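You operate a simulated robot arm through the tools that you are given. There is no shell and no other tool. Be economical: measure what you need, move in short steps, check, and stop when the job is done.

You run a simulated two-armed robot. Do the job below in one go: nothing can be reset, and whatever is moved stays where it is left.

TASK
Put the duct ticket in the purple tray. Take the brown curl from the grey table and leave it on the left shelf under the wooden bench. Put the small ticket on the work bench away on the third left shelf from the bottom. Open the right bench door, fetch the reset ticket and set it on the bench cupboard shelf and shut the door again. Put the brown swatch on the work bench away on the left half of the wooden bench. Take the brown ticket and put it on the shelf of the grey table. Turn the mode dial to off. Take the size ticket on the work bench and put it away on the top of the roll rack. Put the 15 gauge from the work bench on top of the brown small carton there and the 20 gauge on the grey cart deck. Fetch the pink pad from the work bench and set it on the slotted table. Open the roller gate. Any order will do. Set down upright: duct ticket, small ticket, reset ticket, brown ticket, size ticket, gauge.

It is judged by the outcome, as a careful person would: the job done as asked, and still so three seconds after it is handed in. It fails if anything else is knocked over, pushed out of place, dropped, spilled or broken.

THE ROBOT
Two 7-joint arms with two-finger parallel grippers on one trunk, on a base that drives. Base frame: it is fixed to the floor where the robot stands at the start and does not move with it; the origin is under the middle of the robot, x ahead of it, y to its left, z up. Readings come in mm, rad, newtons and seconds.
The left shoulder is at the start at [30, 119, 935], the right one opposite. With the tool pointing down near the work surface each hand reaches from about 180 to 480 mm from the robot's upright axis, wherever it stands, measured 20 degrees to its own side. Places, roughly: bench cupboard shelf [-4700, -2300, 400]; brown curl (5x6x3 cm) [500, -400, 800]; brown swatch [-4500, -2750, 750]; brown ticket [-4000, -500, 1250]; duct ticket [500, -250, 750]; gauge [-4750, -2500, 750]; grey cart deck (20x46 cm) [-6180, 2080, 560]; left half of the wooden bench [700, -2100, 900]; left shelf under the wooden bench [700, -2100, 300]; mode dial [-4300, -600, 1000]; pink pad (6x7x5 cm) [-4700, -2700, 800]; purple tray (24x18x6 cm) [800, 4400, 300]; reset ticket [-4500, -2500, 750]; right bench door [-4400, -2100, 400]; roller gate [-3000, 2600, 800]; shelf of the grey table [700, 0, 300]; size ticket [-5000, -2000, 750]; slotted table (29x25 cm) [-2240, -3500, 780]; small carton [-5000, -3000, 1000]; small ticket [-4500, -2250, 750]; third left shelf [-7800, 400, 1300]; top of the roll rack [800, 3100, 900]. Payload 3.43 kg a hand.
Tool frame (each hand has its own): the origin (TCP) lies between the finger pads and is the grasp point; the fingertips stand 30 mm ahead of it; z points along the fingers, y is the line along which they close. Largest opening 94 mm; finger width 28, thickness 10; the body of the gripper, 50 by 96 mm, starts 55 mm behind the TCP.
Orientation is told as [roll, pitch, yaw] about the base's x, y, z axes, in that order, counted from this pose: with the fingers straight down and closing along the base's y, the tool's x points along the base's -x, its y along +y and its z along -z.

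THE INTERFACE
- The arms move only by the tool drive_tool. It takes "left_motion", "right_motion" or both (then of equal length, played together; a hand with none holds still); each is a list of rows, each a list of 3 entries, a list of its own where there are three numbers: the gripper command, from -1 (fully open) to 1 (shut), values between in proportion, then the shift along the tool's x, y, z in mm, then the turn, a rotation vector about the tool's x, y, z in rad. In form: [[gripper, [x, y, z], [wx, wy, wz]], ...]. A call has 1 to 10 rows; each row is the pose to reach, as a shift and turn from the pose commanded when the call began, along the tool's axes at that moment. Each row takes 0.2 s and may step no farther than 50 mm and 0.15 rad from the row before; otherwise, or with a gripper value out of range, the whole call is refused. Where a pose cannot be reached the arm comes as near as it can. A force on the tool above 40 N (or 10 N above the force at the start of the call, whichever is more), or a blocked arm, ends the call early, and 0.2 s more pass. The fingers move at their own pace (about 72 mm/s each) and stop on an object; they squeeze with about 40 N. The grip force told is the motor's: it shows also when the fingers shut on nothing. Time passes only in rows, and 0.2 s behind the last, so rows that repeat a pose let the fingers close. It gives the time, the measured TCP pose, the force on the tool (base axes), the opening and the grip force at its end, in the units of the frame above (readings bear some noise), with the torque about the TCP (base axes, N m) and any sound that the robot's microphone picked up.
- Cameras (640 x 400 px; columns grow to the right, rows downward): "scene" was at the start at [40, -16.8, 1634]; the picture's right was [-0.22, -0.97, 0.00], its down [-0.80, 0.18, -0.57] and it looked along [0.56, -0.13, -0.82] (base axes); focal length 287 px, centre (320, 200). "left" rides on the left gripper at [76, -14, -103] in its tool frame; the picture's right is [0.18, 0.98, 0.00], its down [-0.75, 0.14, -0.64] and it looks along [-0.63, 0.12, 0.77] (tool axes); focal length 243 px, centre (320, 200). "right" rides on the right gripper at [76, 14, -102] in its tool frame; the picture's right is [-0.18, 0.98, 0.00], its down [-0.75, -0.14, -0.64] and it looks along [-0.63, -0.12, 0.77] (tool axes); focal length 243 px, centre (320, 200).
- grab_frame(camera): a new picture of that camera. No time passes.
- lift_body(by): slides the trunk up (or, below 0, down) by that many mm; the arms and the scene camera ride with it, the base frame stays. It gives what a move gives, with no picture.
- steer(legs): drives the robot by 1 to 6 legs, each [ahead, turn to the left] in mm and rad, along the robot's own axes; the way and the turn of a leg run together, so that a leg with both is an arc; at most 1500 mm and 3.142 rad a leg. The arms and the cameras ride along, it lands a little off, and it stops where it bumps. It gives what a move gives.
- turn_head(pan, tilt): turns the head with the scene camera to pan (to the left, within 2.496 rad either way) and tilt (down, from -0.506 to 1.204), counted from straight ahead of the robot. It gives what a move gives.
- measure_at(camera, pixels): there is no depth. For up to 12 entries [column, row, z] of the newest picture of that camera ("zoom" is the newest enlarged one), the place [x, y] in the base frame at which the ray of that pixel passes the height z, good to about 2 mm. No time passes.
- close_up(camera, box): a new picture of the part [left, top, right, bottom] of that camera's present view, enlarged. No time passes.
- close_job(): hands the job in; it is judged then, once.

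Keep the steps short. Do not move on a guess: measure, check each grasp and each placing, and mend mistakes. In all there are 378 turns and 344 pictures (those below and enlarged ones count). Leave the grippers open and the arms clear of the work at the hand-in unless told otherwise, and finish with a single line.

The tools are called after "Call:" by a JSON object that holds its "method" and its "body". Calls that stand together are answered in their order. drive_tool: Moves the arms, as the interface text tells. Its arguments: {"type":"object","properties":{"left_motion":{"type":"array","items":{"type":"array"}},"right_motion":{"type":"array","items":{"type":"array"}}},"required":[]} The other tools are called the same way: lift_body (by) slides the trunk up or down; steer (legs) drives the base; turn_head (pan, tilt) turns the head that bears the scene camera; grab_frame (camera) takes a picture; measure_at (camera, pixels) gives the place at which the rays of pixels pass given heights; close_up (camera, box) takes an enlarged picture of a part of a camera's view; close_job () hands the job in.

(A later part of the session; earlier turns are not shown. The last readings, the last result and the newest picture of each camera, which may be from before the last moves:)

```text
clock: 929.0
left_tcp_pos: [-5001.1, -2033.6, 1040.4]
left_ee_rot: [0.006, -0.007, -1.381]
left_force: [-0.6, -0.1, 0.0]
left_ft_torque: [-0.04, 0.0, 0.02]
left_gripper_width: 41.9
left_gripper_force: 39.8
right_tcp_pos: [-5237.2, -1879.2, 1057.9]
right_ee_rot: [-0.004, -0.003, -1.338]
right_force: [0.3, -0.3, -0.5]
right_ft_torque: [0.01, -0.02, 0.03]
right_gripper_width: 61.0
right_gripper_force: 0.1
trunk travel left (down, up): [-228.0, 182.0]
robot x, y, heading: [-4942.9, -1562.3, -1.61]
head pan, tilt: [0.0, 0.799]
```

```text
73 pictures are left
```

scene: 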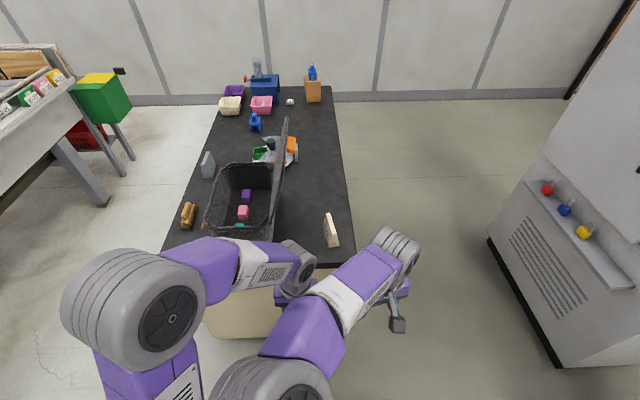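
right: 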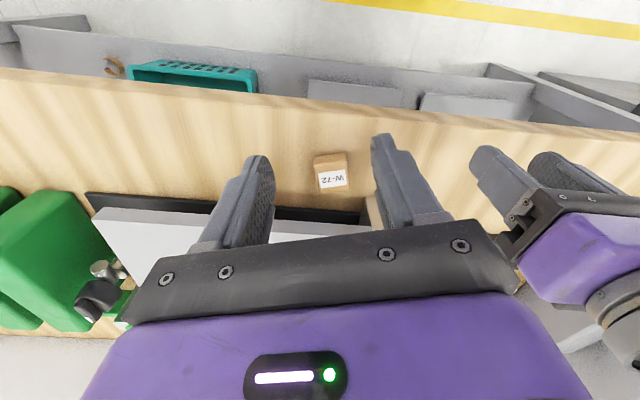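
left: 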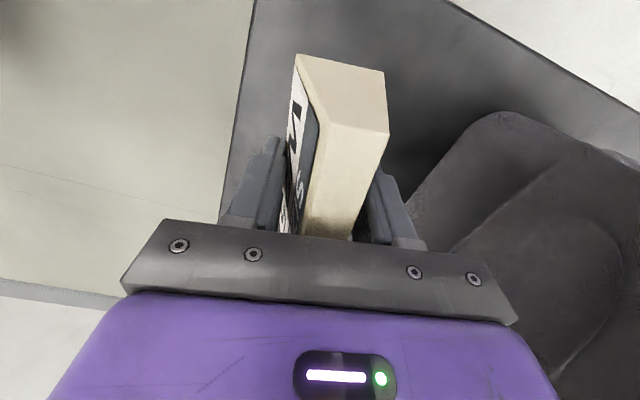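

SIZE ticket held. Now to the console for the brown ticket.

Call:
{"method": "drive_tool", "body": {"left_motion": [[1, [35, 20, 0], [0, 0, 0]], [1, [70, 40, 0], [0, 0, 0]], [1, [105, 60, 0], [0, 0, 0]], [1, [130, 90, 0], [0, 0, 0]]]}}

Call:
{"method": "steer", "body": {"legs": [[-230, 0], [0, 1.611], [870, 0], [0, 1.571]]}}

Call:
{"method": "lift_body", "body": {"by": 180}}

Call:
{"method": "turn_head", "body": {"pan": 0.0, "tilt": 0.6}}

Call:
{"method": "grab_frame", "body": {"camera": "scene"}}

```text
clock: 930.0
left_tcp_pos: [-4938.7, -1890.1, 1036.9]
left_ee_rot: [0.002, -0.008, -1.383]
left_force: [0.4, -0.1, -1.2]
left_ft_torque: [-0.04, 0.02, -0.02]
left_gripper_width: 41.6
left_gripper_force: 39.5
right_tcp_pos: [-5236.5, -1878.3, 1059.4]
right_ee_rot: [-0.006, -0.003, -1.34]
right_force: [0.0, 1.0, -0.2]
right_ft_torque: [-0.03, 0.0, 0.01]
right_gripper_width: 61.2
right_gripper_force: 0.0
trunk travel left (down, up): [-228.0, 182.0]
robot x, y, heading: [-4939.4, -1564.3, -1.611]
head pan, tilt: [0.0, 0.799]
```

```text
clock: 943.7
left_tcp_pos: [-4075.9, -1020.5, 1037.2]
left_ee_rot: [0.004, -0.01, 1.803]
left_force: [-0.9, 0.8, -1.0]
left_ft_torque: [-0.03, -0.03, 0.03]
left_gripper_width: 40.7
left_gripper_force: 40.1
right_tcp_pos: [-3778.3, -1019.0, 1058.7]
right_ee_rot: [-0.007, -0.004, 1.85]
right_force: [0.0, -1.0, 0.0]
right_ft_torque: [-0.04, 0.0, 0.01]
right_gripper_width: 61.1
right_gripper_force: 0.0
trunk travel left (down, up): [-228.0, 182.0]
robot x, y, heading: [-4053.5, -1347.2, 1.574]
head pan, tilt: [0.0, 0.799]
```

```text
clock: 945.7
left_tcp_pos: [-4075.9, -1020.6, 1217.1]
left_ee_rot: [0.007, -0.008, 1.804]
left_force: [-0.7, 0.0, -1.2]
left_ft_torque: [-0.02, -0.01, -0.03]
left_gripper_width: 40.4
left_gripper_force: 40.1
right_tcp_pos: [-3777.7, -1018.7, 1238.1]
right_ee_rot: [-0.005, -0.003, 1.849]
right_force: [-0.2, -0.7, -0.4]
right_ft_torque: [0.01, 0.01, 0.0]
right_gripper_width: 61.1
right_gripper_force: 0.0
trunk travel left (down, up): [-408.0, 2.0]
robot x, y, heading: [-4057.2, -1346.0, 1.579]
head pan, tilt: [0.0, 0.799]
```

```text
clock: 946.4
left_tcp_pos: [-4076.1, -1021.1, 1217.2]
left_ee_rot: [0.004, -0.008, 1.805]
left_force: [0.2, 0.0, -0.2]
left_ft_torque: [0.02, 0.01, -0.02]
left_gripper_width: 40.3
left_gripper_force: 39.6
right_tcp_pos: [-3777.0, -1019.0, 1238.4]
right_ee_rot: [-0.005, -0.002, 1.85]
right_force: [-0.8, -0.5, 0.2]
right_ft_torque: [-0.01, 0.02, 0.01]
right_gripper_width: 61.0
right_gripper_force: 0.0
trunk travel left (down, up): [-408.0, 2.0]
robot x, y, heading: [-4055.7, -1344.5, 1.581]
head pan, tilt: [0.0, 0.6]
```

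```text
72 pictures are left
```

scene: 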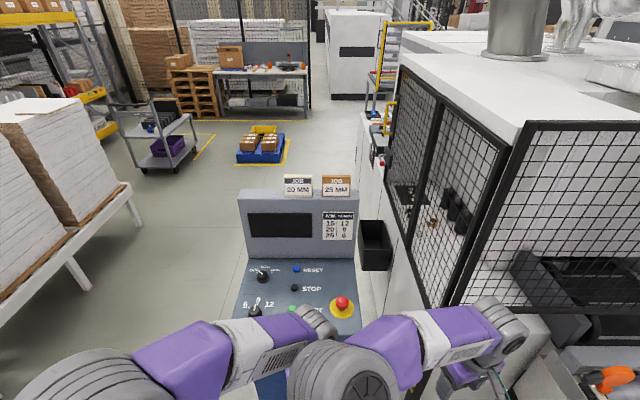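

Call:
{"method": "close_up", "body": {"camera": "scene", "box": [270, 165, 370, 230]}}

Call:
{"method": "measure_at", "body": {"camera": "scene", "pixels": [[323, 197, 1180], [350, 196, 1180], [323, 197, 1220], [350, 196, 1220], [323, 197, 1260], [350, 196, 1260]]}}

Call:
{"method": "drive_tool", "body": {"right_motion": [[-0.5, [0, 0, -10], [0, 0, -0.15]], [-0.5, [0, 0, -20], [0, 0, -0.3]], [-0.5, [0, 0, -30], [0, 0, -0.45]], [-0.5, [0, 0, -40], [0, 0, -0.6]], [-0.5, [0, 0, -60], [0, 0, -0.75]], [-0.5, [0, 0, -80], [0, 0, -0.9]], [-0.5, [0, 0, -100], [0, 0, -1.05]], [-0.5, [0, 0, -120], [0, 0, -1.2]], [-0.5, [0, 0, -130], [0, 0, -1.3]]]}}

```text
6.15 times, centred on (320, 198) of scene
```

zoom: 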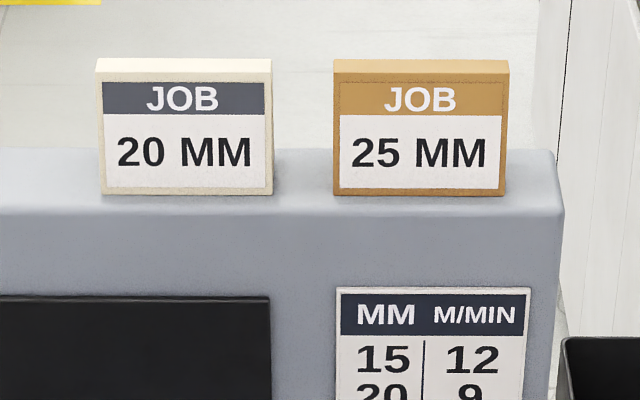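

```text
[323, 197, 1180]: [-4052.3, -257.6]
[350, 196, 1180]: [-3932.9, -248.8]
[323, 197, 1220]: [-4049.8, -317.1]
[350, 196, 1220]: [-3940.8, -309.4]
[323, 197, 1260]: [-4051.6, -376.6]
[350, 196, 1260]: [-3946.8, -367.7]
```

```text
clock: 948.4
left_tcp_pos: [-4076.4, -1020.2, 1218.0]
left_ee_rot: [0.005, -0.009, 1.806]
left_force: [0.0, -0.3, -0.1]
left_ft_torque: [0.01, 0.02, -0.01]
left_gripper_width: 40.4
left_gripper_force: 40.0
right_tcp_pos: [-3777.3, -1019.5, 1370.2]
right_ee_rot: [-0.003, 0.004, -3.132]
right_force: [0.1, -0.1, 0.0]
right_ft_torque: [0.01, 0.01, 0.01]
right_gripper_width: 70.6
right_gripper_force: 0.1
trunk travel left (down, up): [-408.0, 2.0]
robot x, y, heading: [-4054.7, -1342.1, 1.577]
head pan, tilt: [0.0, 0.6]
```

The brown ticket looks to be at y≈−420 on the console top (z≈1290). Drive 290 closer and measure with both cameras.

Call:
{"method": "steer", "body": {"legs": [[290, 0]]}}

Call:
{"method": "grab_frame", "body": {"camera": "scene"}}

Call:
{"method": "grab_frame", "body": {"camera": "right"}}

```text
clock: 950.4
left_tcp_pos: [-4079.5, -730.9, 1218.7]
left_ee_rot: [0.005, -0.011, 1.806]
left_force: [-0.8, 0.1, 0.2]
left_ft_torque: [0.03, -0.01, 0.03]
left_gripper_width: 40.3
left_gripper_force: 39.5
right_tcp_pos: [-3781.2, -730.2, 1371.3]
right_ee_rot: [-0.005, 0.004, -3.133]
right_force: [-6.7, -21.4, -12.5]
right_ft_torque: [2.55, 0.53, -2.19]
right_gripper_width: 70.6
right_gripper_force: 0.0
trunk travel left (down, up): [-408.0, 2.0]
robot x, y, heading: [-4060.8, -1054.1, 1.576]
head pan, tilt: [0.0, 0.6]
```

```text
70 pictures are left
```

scene: 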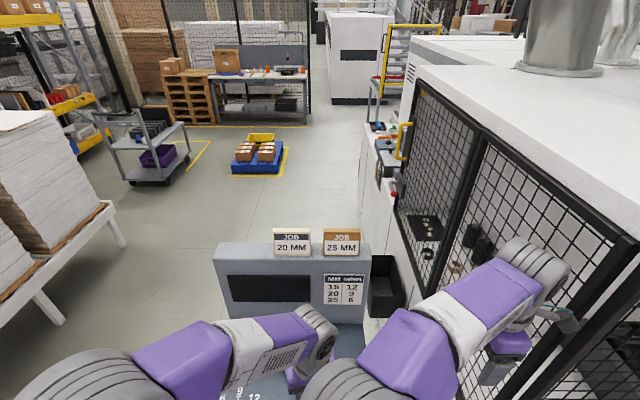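

```text
69 pictures are left
```

right: 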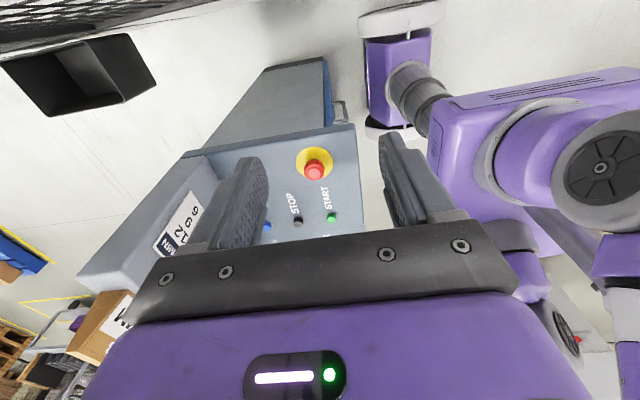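

Call:
{"method": "drive_tool", "body": {"right_motion": [[-0.5, [-35, 5, 0], [0, 0, 0]], [-0.5, [-75, 5, 0], [0, 0, 0]], [-0.5, [-110, 5, 0], [0, 0, 0]]]}}

Call:
{"method": "grab_frame", "body": {"camera": "right"}}

Call:
{"method": "measure_at", "body": {"camera": "scene", "pixels": [[324, 256, 1220], [360, 255, 1220], [324, 256, 1260], [360, 255, 1260], [324, 256, 1300], [360, 255, 1300]]}}

```text
clock: 951.2
left_tcp_pos: [-4079.0, -726.8, 1218.0]
left_ee_rot: [0.003, -0.009, 1.807]
left_force: [0.1, 1.4, 1.0]
left_ft_torque: [0.01, 0.01, 0.0]
left_gripper_width: 40.0
left_gripper_force: 40.1
right_tcp_pos: [-3890.3, -732.2, 1369.2]
right_ee_rot: [-0.003, 0.002, -3.137]
right_force: [-0.8, -0.6, 0.2]
right_ft_torque: [0.01, 0.0, 0.04]
right_gripper_width: 70.3
right_gripper_force: 0.1
trunk travel left (down, up): [-408.0, 2.0]
robot x, y, heading: [-4060.2, -1057.1, 1.575]
head pan, tilt: [0.0, 0.6]
```

```text
68 pictures are left
```

right: 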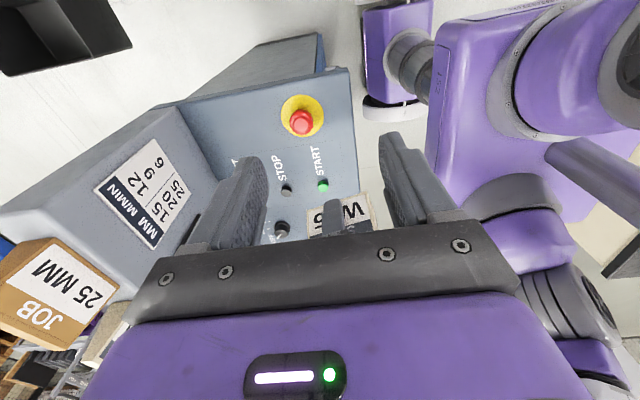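

```text
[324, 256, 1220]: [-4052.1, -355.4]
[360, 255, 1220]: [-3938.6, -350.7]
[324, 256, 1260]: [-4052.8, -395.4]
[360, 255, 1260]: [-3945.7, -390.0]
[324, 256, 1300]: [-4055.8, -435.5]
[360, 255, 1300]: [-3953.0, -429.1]
```

Call:
{"method": "measure_at", "body": {"camera": "right", "pixels": [[55, 240, 1200], [55, 240, 1220], [55, 240, 1240], [55, 240, 1260], [118, 289, 1200], [118, 289, 1220], [118, 289, 1240], [118, 289, 1260]]}}

```text
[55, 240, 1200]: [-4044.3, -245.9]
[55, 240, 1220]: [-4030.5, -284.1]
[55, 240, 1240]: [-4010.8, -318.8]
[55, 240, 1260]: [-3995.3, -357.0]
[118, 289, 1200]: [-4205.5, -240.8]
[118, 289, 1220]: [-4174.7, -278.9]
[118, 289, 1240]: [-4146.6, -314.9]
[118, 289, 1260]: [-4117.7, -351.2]
```

Ticket: x −4056…−3955, front y −443, bottom z≈1312 — too far from this side. I'll take it from the console's north-west side. Drive round.

Call:
{"method": "steer", "body": {"legs": [[-250, 0], [0, 1.57], [760, 0], [0, -1.571], [1370, 0]]}}

Call:
{"method": "steer", "body": {"legs": [[0, -1.6], [470, 0], [0, -0.87]]}}

Call:
{"method": "turn_head", "body": {"pan": 0.0, "tilt": 0.6}}

Call:
{"method": "grab_frame", "body": {"camera": "scene"}}

```text
clock: 971.0
left_tcp_pos: [-4873.6, 404.0, 1217.8]
left_ee_rot: [0.003, -0.009, 1.804]
left_force: [-0.2, 0.4, -1.2]
left_ft_torque: [0.04, 0.0, -0.01]
left_gripper_width: 39.1
left_gripper_force: 40.2
right_tcp_pos: [-4684.7, 399.2, 1369.0]
right_ee_rot: [-0.001, 0.001, -3.137]
right_force: [0.0, 0.1, -0.1]
right_ft_torque: [0.0, 0.0, 0.01]
right_gripper_width: 70.6
right_gripper_force: 0.0
trunk travel left (down, up): [-408.0, 2.0]
robot x, y, heading: [-4859.0, 80.5, 1.578]
head pan, tilt: [0.0, 0.6]
```

```text
clock: 980.0
left_tcp_pos: [-4174.0, -176.4, 1216.0]
left_ee_rot: [0.004, -0.01, -0.668]
left_force: [0.0, 0.0, -0.5]
left_ft_torque: [0.02, 0.01, 0.01]
left_gripper_width: 38.6
left_gripper_force: 40.5
right_tcp_pos: [-4325.3, -291.1, 1369.2]
right_ee_rot: [-0.002, 0.0, 0.673]
right_force: [-0.1, 0.3, 0.9]
right_ft_torque: [-0.04, 0.01, 0.02]
right_gripper_width: 70.7
right_gripper_force: 0.0
trunk travel left (down, up): [-408.0, 2.0]
robot x, y, heading: [-4385.8, 67.0, -0.899]
head pan, tilt: [0.0, 0.6]
```

```text
clock: 980.6
left_tcp_pos: [-4174.5, -177.2, 1216.8]
left_ee_rot: [0.006, -0.009, -0.668]
left_force: [-0.3, 0.2, 0.0]
left_ft_torque: [0.01, 0.03, -0.01]
left_gripper_width: 38.3
left_gripper_force: 40.1
right_tcp_pos: [-4326.1, -291.6, 1369.0]
right_ee_rot: [-0.002, -0.001, 0.673]
right_force: [1.0, -0.3, 0.2]
right_ft_torque: [-0.04, 0.02, 0.01]
right_gripper_width: 70.2
right_gripper_force: 0.1
trunk travel left (down, up): [-408.0, 2.0]
robot x, y, heading: [-4388.8, 65.9, -0.894]
head pan, tilt: [0.0, 0.6]
```

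```text
67 pictures are left
```

scene: 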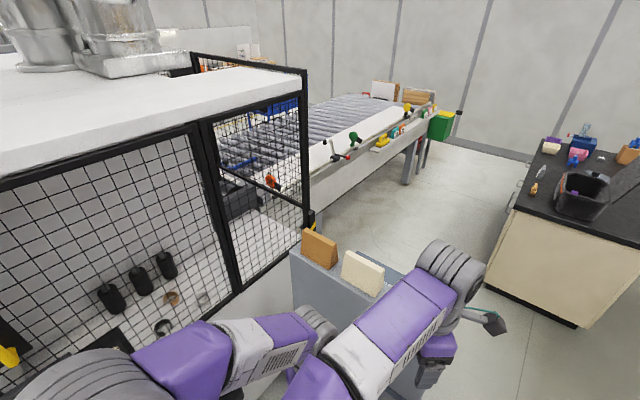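

Drive 60 closer; raise the right hand above the tickets, then swing it over the brown one.

Call:
{"method": "drive_tool", "body": {"right_motion": [[-0.5, [0, 0, -25], [0, 0, 0]], [-0.5, [0, 0, -50], [0, 0, 0]], [-0.5, [0, 0, -70], [0, 0, 0.1]], [-0.5, [0, 0, -70], [0, 0, 0.2]]], "left_motion": [[1, [25, 15, 0], [0, 0, 0]], [1, [50, 30, 0], [0, 0, 0]], [1, [75, 45, 0], [0, 0, 0]], [1, [90, 60, 0], [0, 0, 0]]]}}

Call:
{"method": "steer", "body": {"legs": [[60, 0]]}}

Call:
{"method": "drive_tool", "body": {"right_motion": [[-0.5, [-20, -40, 0], [0, 0, 0.1]], [-0.5, [-45, -80, 0], [0, 0, 0.2]], [-0.5, [-70, -118, 0], [0, 0, 0.3]], [-0.5, [-95, -155, 0], [0, 0, 0.4]], [-0.5, [-115, -190, 0], [0, 0, 0.47]], [-0.5, [-115, -190, 0], [0, 0, 0.47]]]}}

Call:
{"method": "grab_frame", "body": {"camera": "right"}}

```text
clock: 981.6
left_tcp_pos: [-4206.6, -75.1, 1217.7]
left_ee_rot: [0.002, -0.009, -0.669]
left_force: [-0.7, 0.8, -0.1]
left_ft_torque: [-0.02, -0.01, -0.03]
left_gripper_width: 38.8
left_gripper_force: 40.0
right_tcp_pos: [-4325.9, -290.0, 1440.2]
right_ee_rot: [-0.004, 0.001, 0.471]
right_force: [0.4, -0.1, 0.5]
right_ft_torque: [-0.01, 0.0, -0.02]
right_gripper_width: 70.7
right_gripper_force: 0.1
trunk travel left (down, up): [-408.0, 2.0]
robot x, y, heading: [-4391.1, 68.9, -0.897]
head pan, tilt: [0.0, 0.6]
```

```text
clock: 982.5
left_tcp_pos: [-4170.3, -121.7, 1217.7]
left_ee_rot: [0.003, -0.009, -0.669]
left_force: [-0.1, 0.4, 0.3]
left_ft_torque: [-0.01, 0.0, 0.0]
left_gripper_width: 38.5
left_gripper_force: 40.5
right_tcp_pos: [-4290.1, -336.4, 1440.0]
right_ee_rot: [-0.005, -0.001, 0.472]
right_force: [-0.6, 0.6, 0.3]
right_ft_torque: [-0.02, 0.02, -0.01]
right_gripper_width: 70.5
right_gripper_force: 0.1
trunk travel left (down, up): [-408.0, 2.0]
robot x, y, heading: [-4354.2, 19.7, -0.896]
head pan, tilt: [0.0, 0.6]
```

```text
clock: 983.9
left_tcp_pos: [-4170.8, -119.5, 1218.9]
left_ee_rot: [0.005, -0.012, -0.671]
left_force: [0.3, 0.3, -0.6]
left_ft_torque: [-0.03, 0.03, -0.03]
left_gripper_width: 38.6
left_gripper_force: 40.3
right_tcp_pos: [-4101.2, -451.7, 1443.7]
right_ee_rot: [-0.003, -0.003, 0.001]
right_force: [0.6, 1.1, 0.4]
right_ft_torque: [-0.03, 0.01, -0.01]
right_gripper_width: 70.6
right_gripper_force: 0.1
trunk travel left (down, up): [-408.0, 2.0]
robot x, y, heading: [-4356.1, 17.7, -0.899]
head pan, tilt: [0.0, 0.6]
```

```text
66 pictures are left
```

right: 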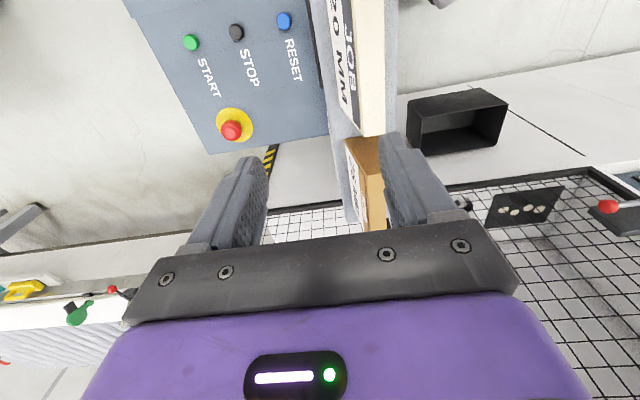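

Call:
{"method": "measure_at", "body": {"camera": "right", "pixels": [[364, 180, 1380], [382, 137, 1380], [345, 142, 1312], [388, 137, 1312], [362, 230, 1380], [386, 228, 1380]]}}

Call:
{"method": "close_up", "body": {"camera": "right", "box": [320, 100, 420, 240]}}

```text
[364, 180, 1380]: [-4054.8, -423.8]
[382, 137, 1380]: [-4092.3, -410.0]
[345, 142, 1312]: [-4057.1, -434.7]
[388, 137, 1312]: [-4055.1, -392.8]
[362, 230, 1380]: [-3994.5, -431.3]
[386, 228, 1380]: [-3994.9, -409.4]
```

```text
2.86 times, centred on (370, 170) of right
```

zoom: 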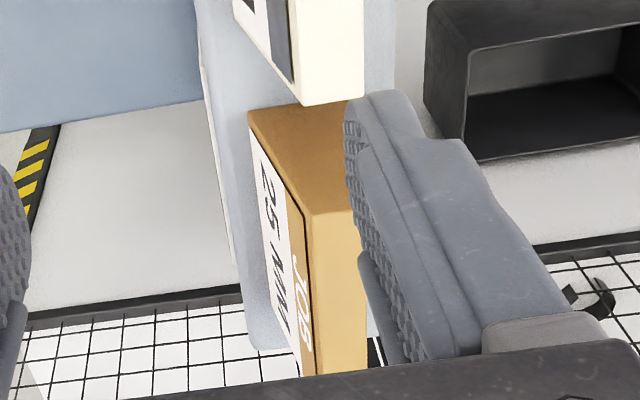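

Ticket centre ≈ (−4005, −415). Move over it at height, then descend to TCP 1347.

Call:
{"method": "drive_tool", "body": {"right_motion": [[-0.5, [-32, 18, 0], [0, 0, 0]], [-0.5, [-64, 36, 0], [0, 0, 0]], [-0.5, [-96, 36, 0], [0, 0, 0]], [-0.5, [-96, 36, 25], [0, 0, 0]], [-0.5, [-96, 36, 40], [0, 0, 0]], [-0.5, [-96, 36, 40], [0, 0, 0]]]}}

Call:
{"method": "grab_frame", "body": {"camera": "right"}}

```text
clock: 985.3
left_tcp_pos: [-4169.5, -120.3, 1217.7]
left_ee_rot: [0.004, -0.009, -0.668]
left_force: [-0.2, 0.4, -0.4]
left_ft_torque: [0.04, -0.01, 0.02]
left_gripper_width: 38.4
left_gripper_force: 40.5
right_tcp_pos: [-4020.3, -411.4, 1395.1]
right_ee_rot: [-0.003, -0.001, 0.003]
right_force: [0.2, -0.6, 0.0]
right_ft_torque: [0.0, 0.0, 0.0]
right_gripper_width: 70.4
right_gripper_force: 0.0
right hand out of reach, approached as far as the arm can: row 1, 2, 3, 4, 5, 6
trunk travel left (down, up): [-408.0, 2.0]
robot x, y, heading: [-4355.8, 22.8, -0.894]
head pan, tilt: [0.0, 0.6]
```

```text
64 pictures are left
```

right: 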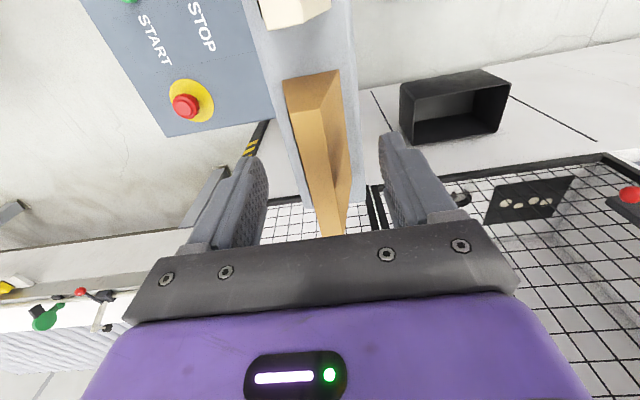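

Ticket lies between the fingers. Descend the rest and close.

Call:
{"method": "drive_tool", "body": {"right_motion": [[-0.5, [0, 0, 20], [0, 0, 0]], [-0.5, [0, -2, 40], [0, 0, 0]], [-0.5, [0, -2, 52], [0, 0, 0]], [-0.5, [0, -2, 57], [0, 0, 0]], [-0.5, [0, -2, 57], [0, 0, 0]]]}}

Call:
{"method": "grab_frame", "body": {"camera": "right"}}

```text
clock: 986.5
left_tcp_pos: [-4170.5, -120.9, 1218.1]
left_ee_rot: [0.005, -0.009, -0.668]
left_force: [-0.6, 0.7, -0.6]
left_ft_torque: [-0.02, -0.03, -0.02]
left_gripper_width: 38.2
left_gripper_force: 40.0
right_tcp_pos: [-4021.9, -412.5, 1337.6]
right_ee_rot: [0.0, -0.001, 0.004]
right_force: [0.6, 0.1, -0.1]
right_ft_torque: [0.0, -0.03, -0.01]
right_gripper_width: 70.4
right_gripper_force: 0.0
trunk travel left (down, up): [-408.0, 2.0]
robot x, y, heading: [-4356.9, 22.0, -0.898]
head pan, tilt: [0.0, 0.6]
```

```text
63 pictures are left
```

right: 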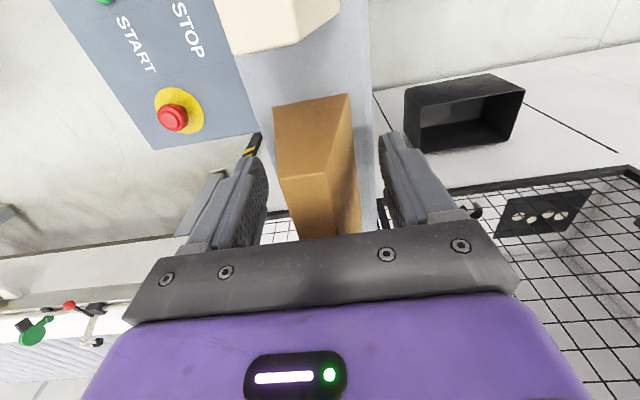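

Call:
{"method": "drive_tool", "body": {"right_motion": [[0.2, [0, 0, 0], [0, 0, 0]], [1, [0, 0, 0], [0, 0, 0]], [1, [0, 0, 0], [0, 0, 0]], [1, [0, 0, 0], [0, 0, 0]]]}}

Call:
{"method": "drive_tool", "body": {"right_motion": [[1, [0, 0, -20], [0, 0, 0]], [1, [0, 0, -45], [0, 0, 0]], [1, [0, 0, -75], [0, 0, 0]], [1, [25, 0, -90], [0, 0, 0]], [1, [60, 0, -95], [0, 0, 0]], [1, [100, 0, -95], [0, 0, 0]]]}}

Call:
{"method": "grab_frame", "body": {"camera": "right"}}

```text
clock: 987.5
left_tcp_pos: [-4169.8, -121.5, 1217.9]
left_ee_rot: [0.002, -0.009, -0.669]
left_force: [-1.2, 0.0, 0.1]
left_ft_torque: [-0.02, -0.02, -0.01]
left_gripper_width: 37.9
left_gripper_force: 40.3
right_tcp_pos: [-4020.2, -414.0, 1337.4]
right_ee_rot: [-0.001, -0.001, 0.003]
right_force: [0.4, -0.5, -0.6]
right_ft_torque: [0.0, 0.0, 0.01]
right_gripper_width: 39.2
right_gripper_force: 40.0
trunk travel left (down, up): [-408.0, 2.0]
robot x, y, heading: [-4354.1, 20.7, -0.892]
head pan, tilt: [0.0, 0.6]
```

```text
clock: 988.9
left_tcp_pos: [-4171.7, -121.0, 1219.2]
left_ee_rot: [0.003, -0.01, -0.668]
left_force: [0.4, -0.4, -0.1]
left_ft_torque: [-0.01, -0.04, -0.01]
left_gripper_width: 38.2
left_gripper_force: 39.9
right_tcp_pos: [-4121.6, -413.3, 1432.8]
right_ee_rot: [-0.003, -0.002, 0.005]
right_force: [-0.1, -0.5, -0.8]
right_ft_torque: [0.01, -0.07, 0.0]
right_gripper_width: 38.8
right_gripper_force: 40.2
right hand out of reach, approached as far as the arm can: row 3
trunk travel left (down, up): [-408.0, 2.0]
robot x, y, heading: [-4355.2, 22.1, -0.898]
head pan, tilt: [0.0, 0.6]
```

```text
62 pictures are left
```

right: 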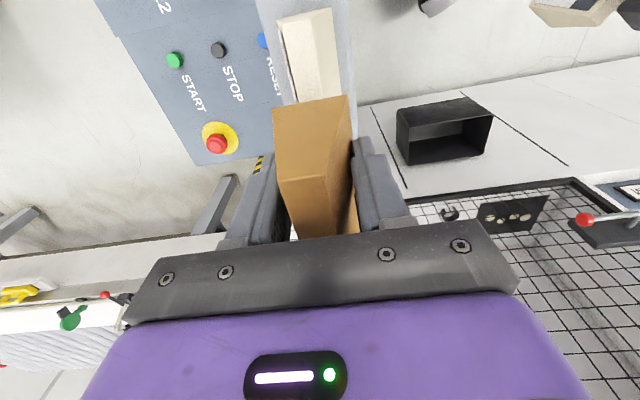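

Brown ticket held. Return east through the open gate (shorter). Back away and drive to the gate's west side.

Call:
{"method": "steer", "body": {"legs": [[-300, 0], [0, 2.17], [1200, 0], [1130, 0], [0, -1.27]]}}

Call:
{"method": "turn_head", "body": {"pan": 0.0, "tilt": 0.8}}

Call:
{"method": "grab_frame", "body": {"camera": "scene"}}

```text
clock: 1010.3
left_tcp_pos: [-3646.5, 2530.4, 1218.2]
left_ee_rot: [0.004, -0.01, 0.223]
left_force: [0.9, -1.2, 0.2]
left_ft_torque: [-0.01, -0.01, 0.0]
left_gripper_width: 36.8
left_gripper_force: 39.3
right_tcp_pos: [-3387.9, 2386.5, 1431.9]
right_ee_rot: [0.0, -0.001, 0.896]
right_force: [0.1, -0.4, -0.1]
right_ft_torque: [0.0, 0.01, 0.02]
right_gripper_width: 37.9
right_gripper_force: 40.2
trunk travel left (down, up): [-408.0, 2.0]
robot x, y, heading: [-3875.5, 2475.2, -0.006]
head pan, tilt: [0.0, 0.6]
```

```text
clock: 1011.0
left_tcp_pos: [-3645.9, 2531.9, 1219.3]
left_ee_rot: [0.007, -0.009, 0.224]
left_force: [-0.6, 0.4, 0.4]
left_ft_torque: [-0.02, -0.02, 0.0]
left_gripper_width: 36.8
left_gripper_force: 40.2
right_tcp_pos: [-3389.0, 2386.8, 1431.3]
right_ee_rot: [-0.001, 0.0, 0.897]
right_force: [0.1, -0.7, 0.7]
right_ft_torque: [-0.01, 0.04, 0.0]
right_gripper_width: 37.6
right_gripper_force: 40.2
trunk travel left (down, up): [-408.0, 2.0]
robot x, y, heading: [-3869.2, 2477.4, -0.007]
head pan, tilt: [0.0, 0.799]
```

```text
61 pictures are left
```

scene: 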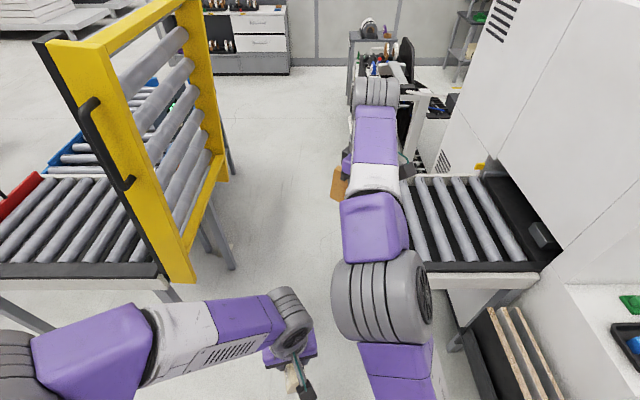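

Extend the left arm forward to narrow its elbow, then pass through with a slight left bias.

Call:
{"method": "drive_tool", "body": {"left_motion": [[1, [-44, 2, 0], [0, 0, 0]], [1, [-88, 4, 0], [0, 0, 0]], [1, [-132, 6, 0], [0, 0, 0]], [1, [-176, 8, 0], [0, 0, 0]], [1, [-220, 9, 0], [0, 0, 0]], [1, [-264, 10, 0], [0, 0, 0]], [1, [-300, 10, 0], [0, 0, 0]]]}}

Call:
{"method": "steer", "body": {"legs": [[500, 0.035], [500, -0.015], [700, -0.01]]}}

```text
clock: 1012.6
left_tcp_pos: [-3353.6, 2608.8, 1221.9]
left_ee_rot: [0.005, -0.009, 0.223]
left_force: [0.2, -0.2, -0.1]
left_ft_torque: [-0.02, 0.02, -0.01]
left_gripper_width: 36.7
left_gripper_force: 40.2
right_tcp_pos: [-3385.9, 2387.9, 1432.1]
right_ee_rot: [-0.003, 0.001, 0.896]
right_force: [-0.7, -0.1, -0.1]
right_ft_torque: [0.0, 0.01, -0.01]
right_gripper_width: 37.6
right_gripper_force: 39.5
trunk travel left (down, up): [-408.0, 2.0]
robot x, y, heading: [-3875.6, 2478.5, -0.004]
head pan, tilt: [0.0, 0.799]
```

```text
clock: 1021.6
left_tcp_pos: [-1642.8, 2644.4, 1222.7]
left_ee_rot: [0.004, -0.009, 0.238]
left_force: [-1.1, 0.0, 0.2]
left_ft_torque: [0.03, 0.03, -0.01]
left_gripper_width: 36.5
left_gripper_force: 40.1
right_tcp_pos: [-1670.0, 2424.1, 1431.5]
right_ee_rot: [-0.001, -0.002, 0.914]
right_force: [-0.7, -1.4, -1.3]
right_ft_torque: [-0.01, -0.02, 0.0]
right_gripper_width: 37.1
right_gripper_force: 39.7
trunk travel left (down, up): [-408.0, 2.0]
robot x, y, heading: [-2157.5, 2502.7, 0.015]
head pan, tilt: [0.0, 0.799]
```

Through the gate. Head for the roll rack; look ahead first.

Call:
{"method": "steer", "body": {"legs": [[0, 0.18], [1100, 0]]}}

Call:
{"method": "turn_head", "body": {"pan": 0.0, "tilt": 0.55}}

Call:
{"method": "grab_frame", "body": {"camera": "scene"}}

```text
clock: 1027.9
left_tcp_pos: [-598.3, 2941.5, 1220.1]
left_ee_rot: [0.002, -0.01, 0.419]
left_force: [0.0, 0.1, -0.7]
left_ft_torque: [0.01, 0.0, 0.0]
left_gripper_width: 35.8
left_gripper_force: 39.8
right_tcp_pos: [-586.6, 2719.4, 1433.7]
right_ee_rot: [-0.003, -0.002, 1.092]
right_force: [-0.5, 0.4, 1.1]
right_ft_torque: [-0.02, 0.0, -0.06]
right_gripper_width: 37.0
right_gripper_force: 39.9
trunk travel left (down, up): [-408.0, 2.0]
robot x, y, heading: [-1077.9, 2707.5, 0.19]
head pan, tilt: [0.0, 0.799]
```

```text
clock: 1028.7
left_tcp_pos: [-598.9, 2942.3, 1221.9]
left_ee_rot: [0.005, -0.008, 0.419]
left_force: [-0.1, -0.4, 0.0]
left_ft_torque: [0.0, -0.03, 0.0]
left_gripper_width: 35.9
left_gripper_force: 40.1
right_tcp_pos: [-586.7, 2720.1, 1430.9]
right_ee_rot: [-0.002, 0.001, 1.093]
right_force: [-1.3, 0.5, 0.4]
right_ft_torque: [-0.03, -0.02, 0.0]
right_gripper_width: 36.8
right_gripper_force: 40.2
trunk travel left (down, up): [-408.0, 2.0]
robot x, y, heading: [-1080.1, 2710.0, 0.195]
head pan, tilt: [0.0, 0.55]
```

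```text
60 pictures are left
```

scene: 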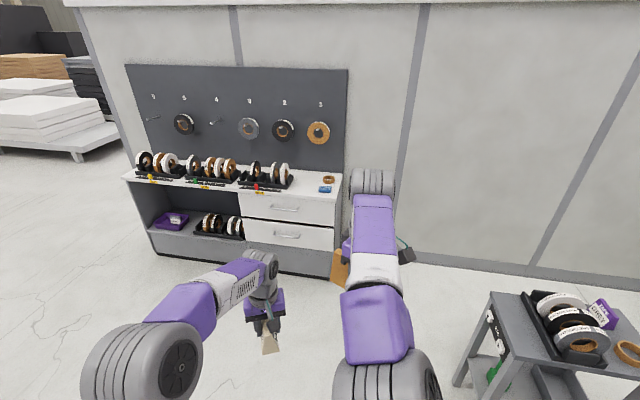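

Call:
{"method": "steer", "body": {"legs": [[0, 0.06], [1300, 0], [0, -0.255]]}}

Call:
{"method": "grab_frame", "body": {"camera": "scene"}}

Call:
{"method": "grab_frame", "body": {"camera": "left"}}

```text
clock: 1036.4
left_tcp_pos: [677.3, 3159.4, 1221.6]
left_ee_rot: [0.003, -0.008, 0.221]
left_force: [-0.7, 0.2, 0.3]
left_ft_torque: [-0.01, 0.02, -0.01]
left_gripper_width: 35.5
left_gripper_force: 39.9
right_tcp_pos: [644.4, 2939.2, 1431.0]
right_ee_rot: [-0.002, 0.001, 0.893]
right_force: [-0.8, -0.6, -0.1]
right_ft_torque: [0.02, 0.02, 0.01]
right_gripper_width: 36.3
right_gripper_force: 39.9
trunk travel left (down, up): [-408.0, 2.0]
robot x, y, heading: [159.3, 3027.0, -0.003]
head pan, tilt: [0.0, 0.55]
```

```text
59 pictures are left
```

scene: 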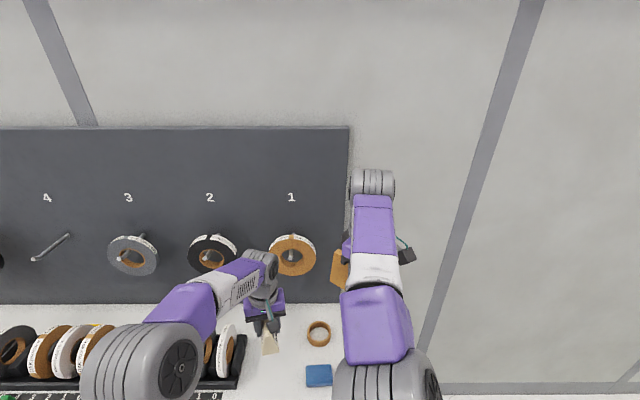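

```text
58 pictures are left
```

left: 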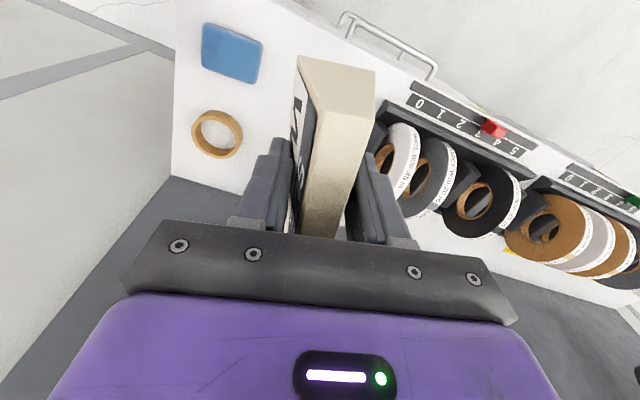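

Call:
{"method": "measure_at", "body": {"camera": "left", "pixels": [[242, 135, 830], [242, 135, 900], [262, 55, 830], [372, 130, 830], [372, 130, 900], [385, 100, 830], [340, 30, 830], [265, 175, 830], [330, 150, 830]]}}

Call:
{"method": "measure_at", "body": {"camera": "scene", "pixels": [[306, 333, 830], [306, 333, 900], [330, 335, 830], [242, 385, 830], [242, 385, 900], [270, 305, 830], [306, 372, 830]]}}

```text
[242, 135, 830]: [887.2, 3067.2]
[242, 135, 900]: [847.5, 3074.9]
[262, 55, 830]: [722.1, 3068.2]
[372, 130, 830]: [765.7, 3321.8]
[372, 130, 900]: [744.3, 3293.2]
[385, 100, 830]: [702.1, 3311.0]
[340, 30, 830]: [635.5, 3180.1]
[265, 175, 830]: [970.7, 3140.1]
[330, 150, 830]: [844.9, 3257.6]
```

```text
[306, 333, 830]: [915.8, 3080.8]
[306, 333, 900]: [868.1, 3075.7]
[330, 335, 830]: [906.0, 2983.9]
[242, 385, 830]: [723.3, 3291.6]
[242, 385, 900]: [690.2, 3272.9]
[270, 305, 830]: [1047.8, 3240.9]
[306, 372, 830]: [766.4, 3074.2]
```

Free strip on the rack top: y 3085–3275. Drive 150 closer (right hand pulled back), centre at ≈(825, 3180) and lower part-way.

Call:
{"method": "drive_tool", "body": {"right_motion": [[1, [22, 27, 0], [0, 0, 0]], [1, [44, 54, 0], [0, 0, 0]], [1, [66, 82, 0], [0, 0, 0]], [1, [88, 109, 0], [0, 0, 0]]]}}

Call:
{"method": "steer", "body": {"legs": [[150, 0]]}}

Call:
{"method": "drive_tool", "body": {"left_motion": [[1, [-5, 20, 30], [0, 0, 0]], [1, [-5, 20, 70], [0, 0, 0]], [1, [-5, 20, 110], [0, 0, 0]], [1, [-5, 20, 150], [0, 0, 0]], [1, [-5, 20, 180], [0, 0, 0]], [1, [-5, 20, 180], [0, 0, 0]]]}}

Call:
{"method": "grab_frame", "body": {"camera": "left"}}

Call:
{"method": "grab_frame", "body": {"camera": "scene"}}

```text
clock: 1037.4
left_tcp_pos: [675.8, 3159.9, 1222.6]
left_ee_rot: [0.005, -0.01, 0.221]
left_force: [0.4, 0.7, 0.7]
left_ft_torque: [-0.01, -0.06, -0.01]
left_gripper_width: 35.9
left_gripper_force: 39.9
right_tcp_pos: [499.1, 2939.5, 1434.7]
right_ee_rot: [-0.003, -0.001, 0.894]
right_force: [0.5, -0.6, 1.8]
right_ft_torque: [-0.01, -0.01, -0.01]
right_gripper_width: 36.1
right_gripper_force: 40.3
trunk travel left (down, up): [-408.0, 2.0]
robot x, y, heading: [160.1, 3028.4, -0.005]
head pan, tilt: [0.0, 0.55]
```

```text
clock: 1038.8
left_tcp_pos: [822.4, 3158.2, 1223.1]
left_ee_rot: [0.002, -0.011, 0.221]
left_force: [0.1, 0.0, -0.1]
left_ft_torque: [-0.03, 0.03, -0.04]
left_gripper_width: 35.3
left_gripper_force: 39.7
right_tcp_pos: [647.8, 2937.4, 1432.6]
right_ee_rot: [-0.003, -0.001, 0.894]
right_force: [0.1, 0.3, -0.4]
right_ft_torque: [0.02, -0.01, -0.01]
right_gripper_width: 36.1
right_gripper_force: 40.1
trunk travel left (down, up): [-408.0, 2.0]
robot x, y, heading: [305.7, 3032.2, -0.006]
head pan, tilt: [0.0, 0.55]
```

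```text
clock: 1040.2
left_tcp_pos: [826.5, 3180.6, 1042.2]
left_ee_rot: [0.003, -0.011, 0.221]
left_force: [-0.9, 0.2, -0.6]
left_ft_torque: [-0.01, 0.02, -0.01]
left_gripper_width: 35.2
left_gripper_force: 40.3
right_tcp_pos: [647.1, 2936.9, 1432.7]
right_ee_rot: [-0.003, -0.002, 0.895]
right_force: [0.4, -1.1, 0.5]
right_ft_torque: [-0.02, -0.01, -0.03]
right_gripper_width: 36.2
right_gripper_force: 40.1
trunk travel left (down, up): [-408.0, 2.0]
robot x, y, heading: [304.9, 3027.2, -0.009]
head pan, tilt: [0.0, 0.55]
```

```text
57 pictures are left
```

left: 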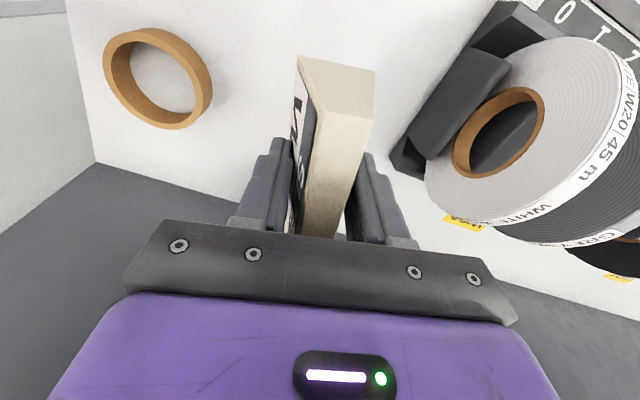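

```text
56 pictures are left
```

scene: 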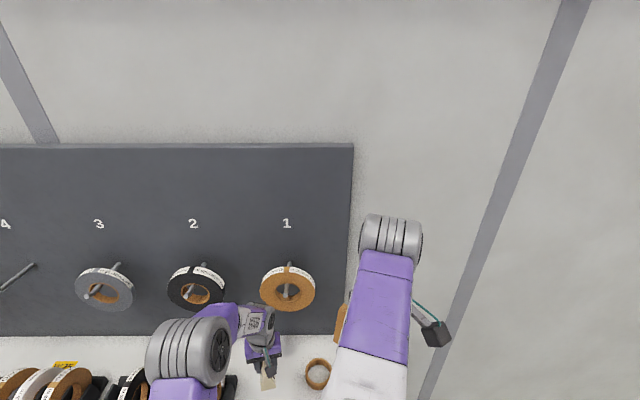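

Clear of ring and tray. Lower slowly until contact.

Call:
{"method": "drive_tool", "body": {"left_motion": [[1, [0, 0, 15], [0, 0, 0]], [1, [0, 0, 30], [0, 0, 0]], [1, [0, 0, 40], [0, 0, 0]], [1, [0, 0, 46], [0, 0, 0]], [1, [0, 0, 52], [0, 0, 0]], [1, [0, 0, 57], [0, 0, 0]], [1, [0, 0, 62], [0, 0, 0]], [1, [0, 0, 67], [0, 0, 0]], [1, [0, 0, 72], [0, 0, 0]], [1, [0, 0, 77], [0, 0, 0]]]}}

```text
clock: 1042.4
left_tcp_pos: [826.7, 3180.7, 964.9]
left_ee_rot: [0.005, -0.007, 0.218]
left_force: [1.1, -1.1, -0.4]
left_ft_torque: [0.01, -0.02, -0.01]
left_gripper_width: 35.1
left_gripper_force: 39.9
right_tcp_pos: [648.1, 2937.3, 1432.9]
right_ee_rot: [-0.004, 0.002, 0.893]
right_force: [-0.7, 0.2, -0.8]
right_ft_torque: [0.0, -0.02, 0.02]
right_gripper_width: 36.5
right_gripper_force: 40.5
trunk travel left (down, up): [-408.0, 2.0]
robot x, y, heading: [308.1, 3030.3, -0.01]
head pan, tilt: [0.0, 0.55]
```

Call:
{"method": "drive_tool", "body": {"left_motion": [[1, [0, 0, 5], [0, 0, 0]], [1, [0, 0, 10], [0, 0, 0]], [1, [0, 0, 15], [0, 0, 0]], [1, [0, 0, 20], [0, 0, 0]], [1, [0, 0, 25], [0, 0, 0]], [1, [0, 0, 30], [0, 0, 0]], [1, [0, 0, 35], [0, 0, 0]], [1, [0, 0, 40], [0, 0, 0]], [1, [0, 0, 45], [0, 0, 0]], [1, [0, 0, 50], [0, 0, 0]]]}}

Call:
{"method": "grab_frame", "body": {"camera": "left"}}

```text
clock: 1044.6
left_tcp_pos: [825.3, 3180.6, 915.7]
left_ee_rot: [0.004, -0.01, 0.219]
left_force: [-0.6, -0.2, 0.5]
left_ft_torque: [0.06, 0.0, -0.01]
left_gripper_width: 35.2
left_gripper_force: 40.0
right_tcp_pos: [648.2, 2936.8, 1432.3]
right_ee_rot: [-0.004, 0.0, 0.895]
right_force: [0.6, -0.7, -1.1]
right_ft_torque: [0.03, 0.01, 0.01]
right_gripper_width: 35.9
right_gripper_force: 39.9
trunk travel left (down, up): [-408.0, 2.0]
robot x, y, heading: [306.4, 3026.8, -0.002]
head pan, tilt: [0.0, 0.55]
```

```text
55 pictures are left
```

left: 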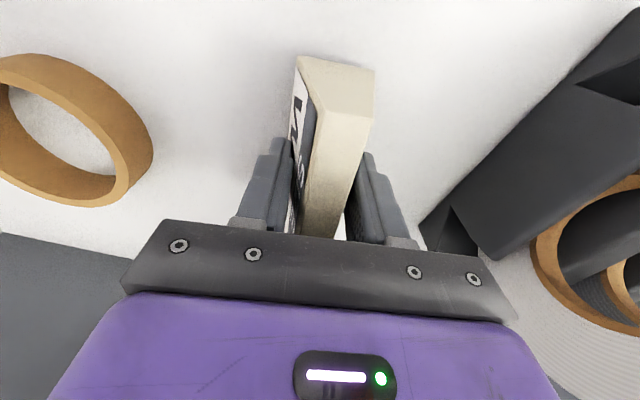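

Call:
{"method": "drive_tool", "body": {"left_motion": [[1, [0, 0, 5], [0, 0, 0]], [1, [0, 0, 10], [0, 0, 0]], [1, [0, 0, 14], [0, 0, 0]], [1, [0, 0, 18], [0, 0, 0]], [1, [0, 0, 22], [0, 0, 0]], [1, [0, 0, 26], [0, 0, 0]], [1, [0, 0, 30], [0, 0, 0]], [1, [0, 0, 34], [0, 0, 0]], [1, [0, 0, 38], [0, 0, 0]], [1, [0, 0, 42], [0, 0, 0]]]}}

```text
clock: 1045.5
left_tcp_pos: [827.0, 3181.3, 906.7]
left_ee_rot: [0.004, -0.016, 0.221]
left_force: [-10.5, -0.5, 24.4]
left_ft_torque: [0.0, 0.28, -0.01]
left_gripper_width: 35.0
left_gripper_force: 40.2
right_tcp_pos: [646.9, 2936.2, 1433.5]
right_ee_rot: [-0.003, -0.003, 0.894]
right_force: [-0.2, 0.6, 0.4]
right_ft_torque: [-0.01, 0.02, -0.02]
right_gripper_width: 35.9
right_gripper_force: 40.2
trunk travel left (down, up): [-408.0, 2.0]
robot x, y, heading: [308.9, 3028.3, -0.006]
head pan, tilt: [0.0, 0.55]
stopped in row 4 (left hand): the force on the tool passed its limit at 47 N (the readings are from after the stop); the commanded pose is now the measured one
```

Contact at TCP 907. Open and rise.

Call:
{"method": "drive_tool", "body": {"left_motion": [[0.25, [0, 0, -2], [0, 0, 0]], [0.1, [0, 0, -2], [0, 0, 0]], [-0.25, [0, 0, -2], [0, 0, 0]], [-0.25, [0, 0, -2], [0, 0, 0]], [-0.25, [0, 0, -25], [0, 0, 0]], [-0.25, [0, 0, -65], [0, 0, 0]], [-0.25, [0, 0, -110], [0, 0, 0]], [-0.25, [0, 0, -155], [0, 0, 0]]]}}

Call:
{"method": "grab_frame", "body": {"camera": "left"}}

```text
clock: 1047.3
left_tcp_pos: [826.7, 3182.7, 1059.2]
left_ee_rot: [0.004, -0.014, 0.219]
left_force: [0.1, 0.0, 0.5]
left_ft_torque: [-0.01, -0.02, 0.01]
left_gripper_width: 58.9
left_gripper_force: 0.0
right_tcp_pos: [647.8, 2936.2, 1433.1]
right_ee_rot: [-0.003, -0.002, 0.895]
right_force: [-0.5, 0.6, 0.7]
right_ft_torque: [-0.03, 0.0, 0.05]
right_gripper_width: 35.8
right_gripper_force: 39.9
trunk travel left (down, up): [-408.0, 2.0]
robot x, y, heading: [300.8, 3028.5, -0.007]
head pan, tilt: [0.0, 0.55]
```

```text
54 pictures are left
```

left: 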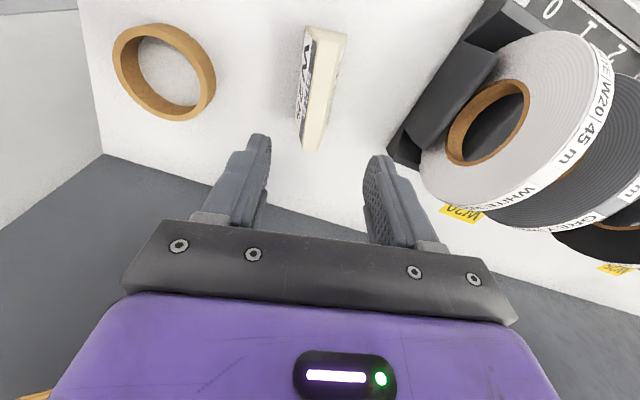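

SIZE ticket stands on the roll rack. Now quickly to the grey table with the brown ticket: retract and drive south round the tape stand.

Call:
{"method": "drive_tool", "body": {"left_motion": [[-0.25, [45, 0, 0], [0, 0, 0]], [-0.25, [90, 0, 0], [0, 0, 0]], [-0.25, [135, 0, 0], [0, 0, 0]], [-0.25, [180, 0, 0], [0, 0, 0]]]}}

Call:
{"method": "steer", "body": {"legs": [[-160, 0], [0, -1.14], [907, 0], [0, -0.424], [900, 0]]}}

```text
clock: 1048.3
left_tcp_pos: [648.1, 3141.4, 1055.7]
left_ee_rot: [0.001, -0.017, 0.223]
left_force: [1.5, -0.3, -0.1]
left_ft_torque: [-0.01, -0.04, -0.01]
left_gripper_width: 58.8
left_gripper_force: 0.1
right_tcp_pos: [646.2, 2937.4, 1433.2]
right_ee_rot: [-0.004, -0.001, 0.893]
right_force: [-0.5, -0.6, 0.3]
right_ft_torque: [0.03, -0.01, 0.01]
right_gripper_width: 35.8
right_gripper_force: 40.0
trunk travel left (down, up): [-408.0, 2.0]
robot x, y, heading: [299.3, 3026.7, -0.009]
head pan, tilt: [0.0, 0.55]
```

```text
clock: 1062.5
left_tcp_pos: [679.9, 966.9, 1056.1]
left_ee_rot: [0.003, -0.014, -1.319]
left_force: [-0.4, 1.2, -0.3]
left_ft_torque: [0.03, -0.01, 0.0]
left_gripper_width: 58.9
left_gripper_force: 0.1
right_tcp_pos: [474.1, 961.5, 1431.7]
right_ee_rot: [-0.003, -0.001, -0.644]
right_force: [0.5, 0.1, 0.1]
right_ft_torque: [0.0, -0.01, 0.0]
right_gripper_width: 34.9
right_gripper_force: 40.3
trunk travel left (down, up): [-408.0, 2.0]
robot x, y, heading: [555.3, 1308.5, -1.543]
head pan, tilt: [0.0, 0.55]
```

Call:
{"method": "steer", "body": {"legs": [[0, -0.745], [1072, 0], [0, 0.717], [480, 0], [0, 1.571]]}}

Call:
{"method": "turn_head", "body": {"pan": -0.1, "tilt": 0.8}}

Call:
{"method": "lift_body", "body": {"by": -400}}

Call:
{"method": "grab_frame", "body": {"camera": "scene"}}

```text
clock: 1078.2
left_tcp_pos: [192.6, 106.0, 1056.7]
left_ee_rot: [0.004, -0.014, 0.234]
left_force: [-0.7, 0.5, 1.2]
left_ft_torque: [-0.01, -0.02, 0.01]
left_gripper_width: 58.7
left_gripper_force: 0.0
right_tcp_pos: [192.9, -100.2, 1433.6]
right_ee_rot: [-0.003, -0.003, 0.905]
right_force: [0.2, -0.1, -0.6]
right_ft_torque: [0.02, -0.04, 0.02]
right_gripper_width: 34.2
right_gripper_force: 40.0
trunk travel left (down, up): [-408.0, 2.0]
robot x, y, heading: [-149.0, -11.2, 0.007]
head pan, tilt: [0.0, 0.55]
```

```text
clock: 1079.0
left_tcp_pos: [192.1, 105.4, 1056.4]
left_ee_rot: [0.004, -0.013, 0.234]
left_force: [0.0, 0.4, 0.6]
left_ft_torque: [0.02, 0.0, -0.02]
left_gripper_width: 58.6
left_gripper_force: 0.1
right_tcp_pos: [192.8, -100.9, 1432.5]
right_ee_rot: [-0.003, 0.001, 0.905]
right_force: [0.3, -0.2, 0.0]
right_ft_torque: [0.03, 0.03, 0.01]
right_gripper_width: 33.8
right_gripper_force: 40.2
trunk travel left (down, up): [-408.0, 2.0]
robot x, y, heading: [-150.9, -12.3, 0.006]
head pan, tilt: [-0.099, 0.799]
```

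```text
clock: 1082.8
left_tcp_pos: [192.3, 106.6, 655.7]
left_ee_rot: [0.004, -0.016, 0.233]
left_force: [0.2, -0.3, 0.6]
left_ft_torque: [-0.01, 0.04, -0.03]
left_gripper_width: 58.6
left_gripper_force: 0.1
right_tcp_pos: [193.8, -100.9, 1033.0]
right_ee_rot: [-0.004, -0.001, 0.905]
right_force: [0.7, 0.3, -0.1]
right_ft_torque: [-0.01, 0.03, 0.02]
right_gripper_width: 33.8
right_gripper_force: 40.2
trunk travel left (down, up): [-8.0, 402.0]
robot x, y, heading: [-154.5, -10.8, 0.002]
head pan, tilt: [-0.099, 0.799]
```

```text
53 pictures are left
```

scene: 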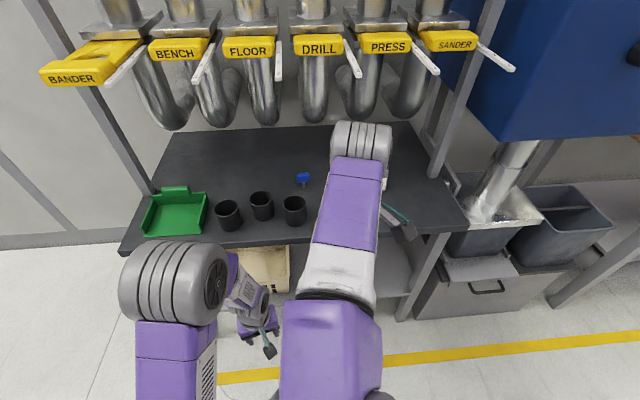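

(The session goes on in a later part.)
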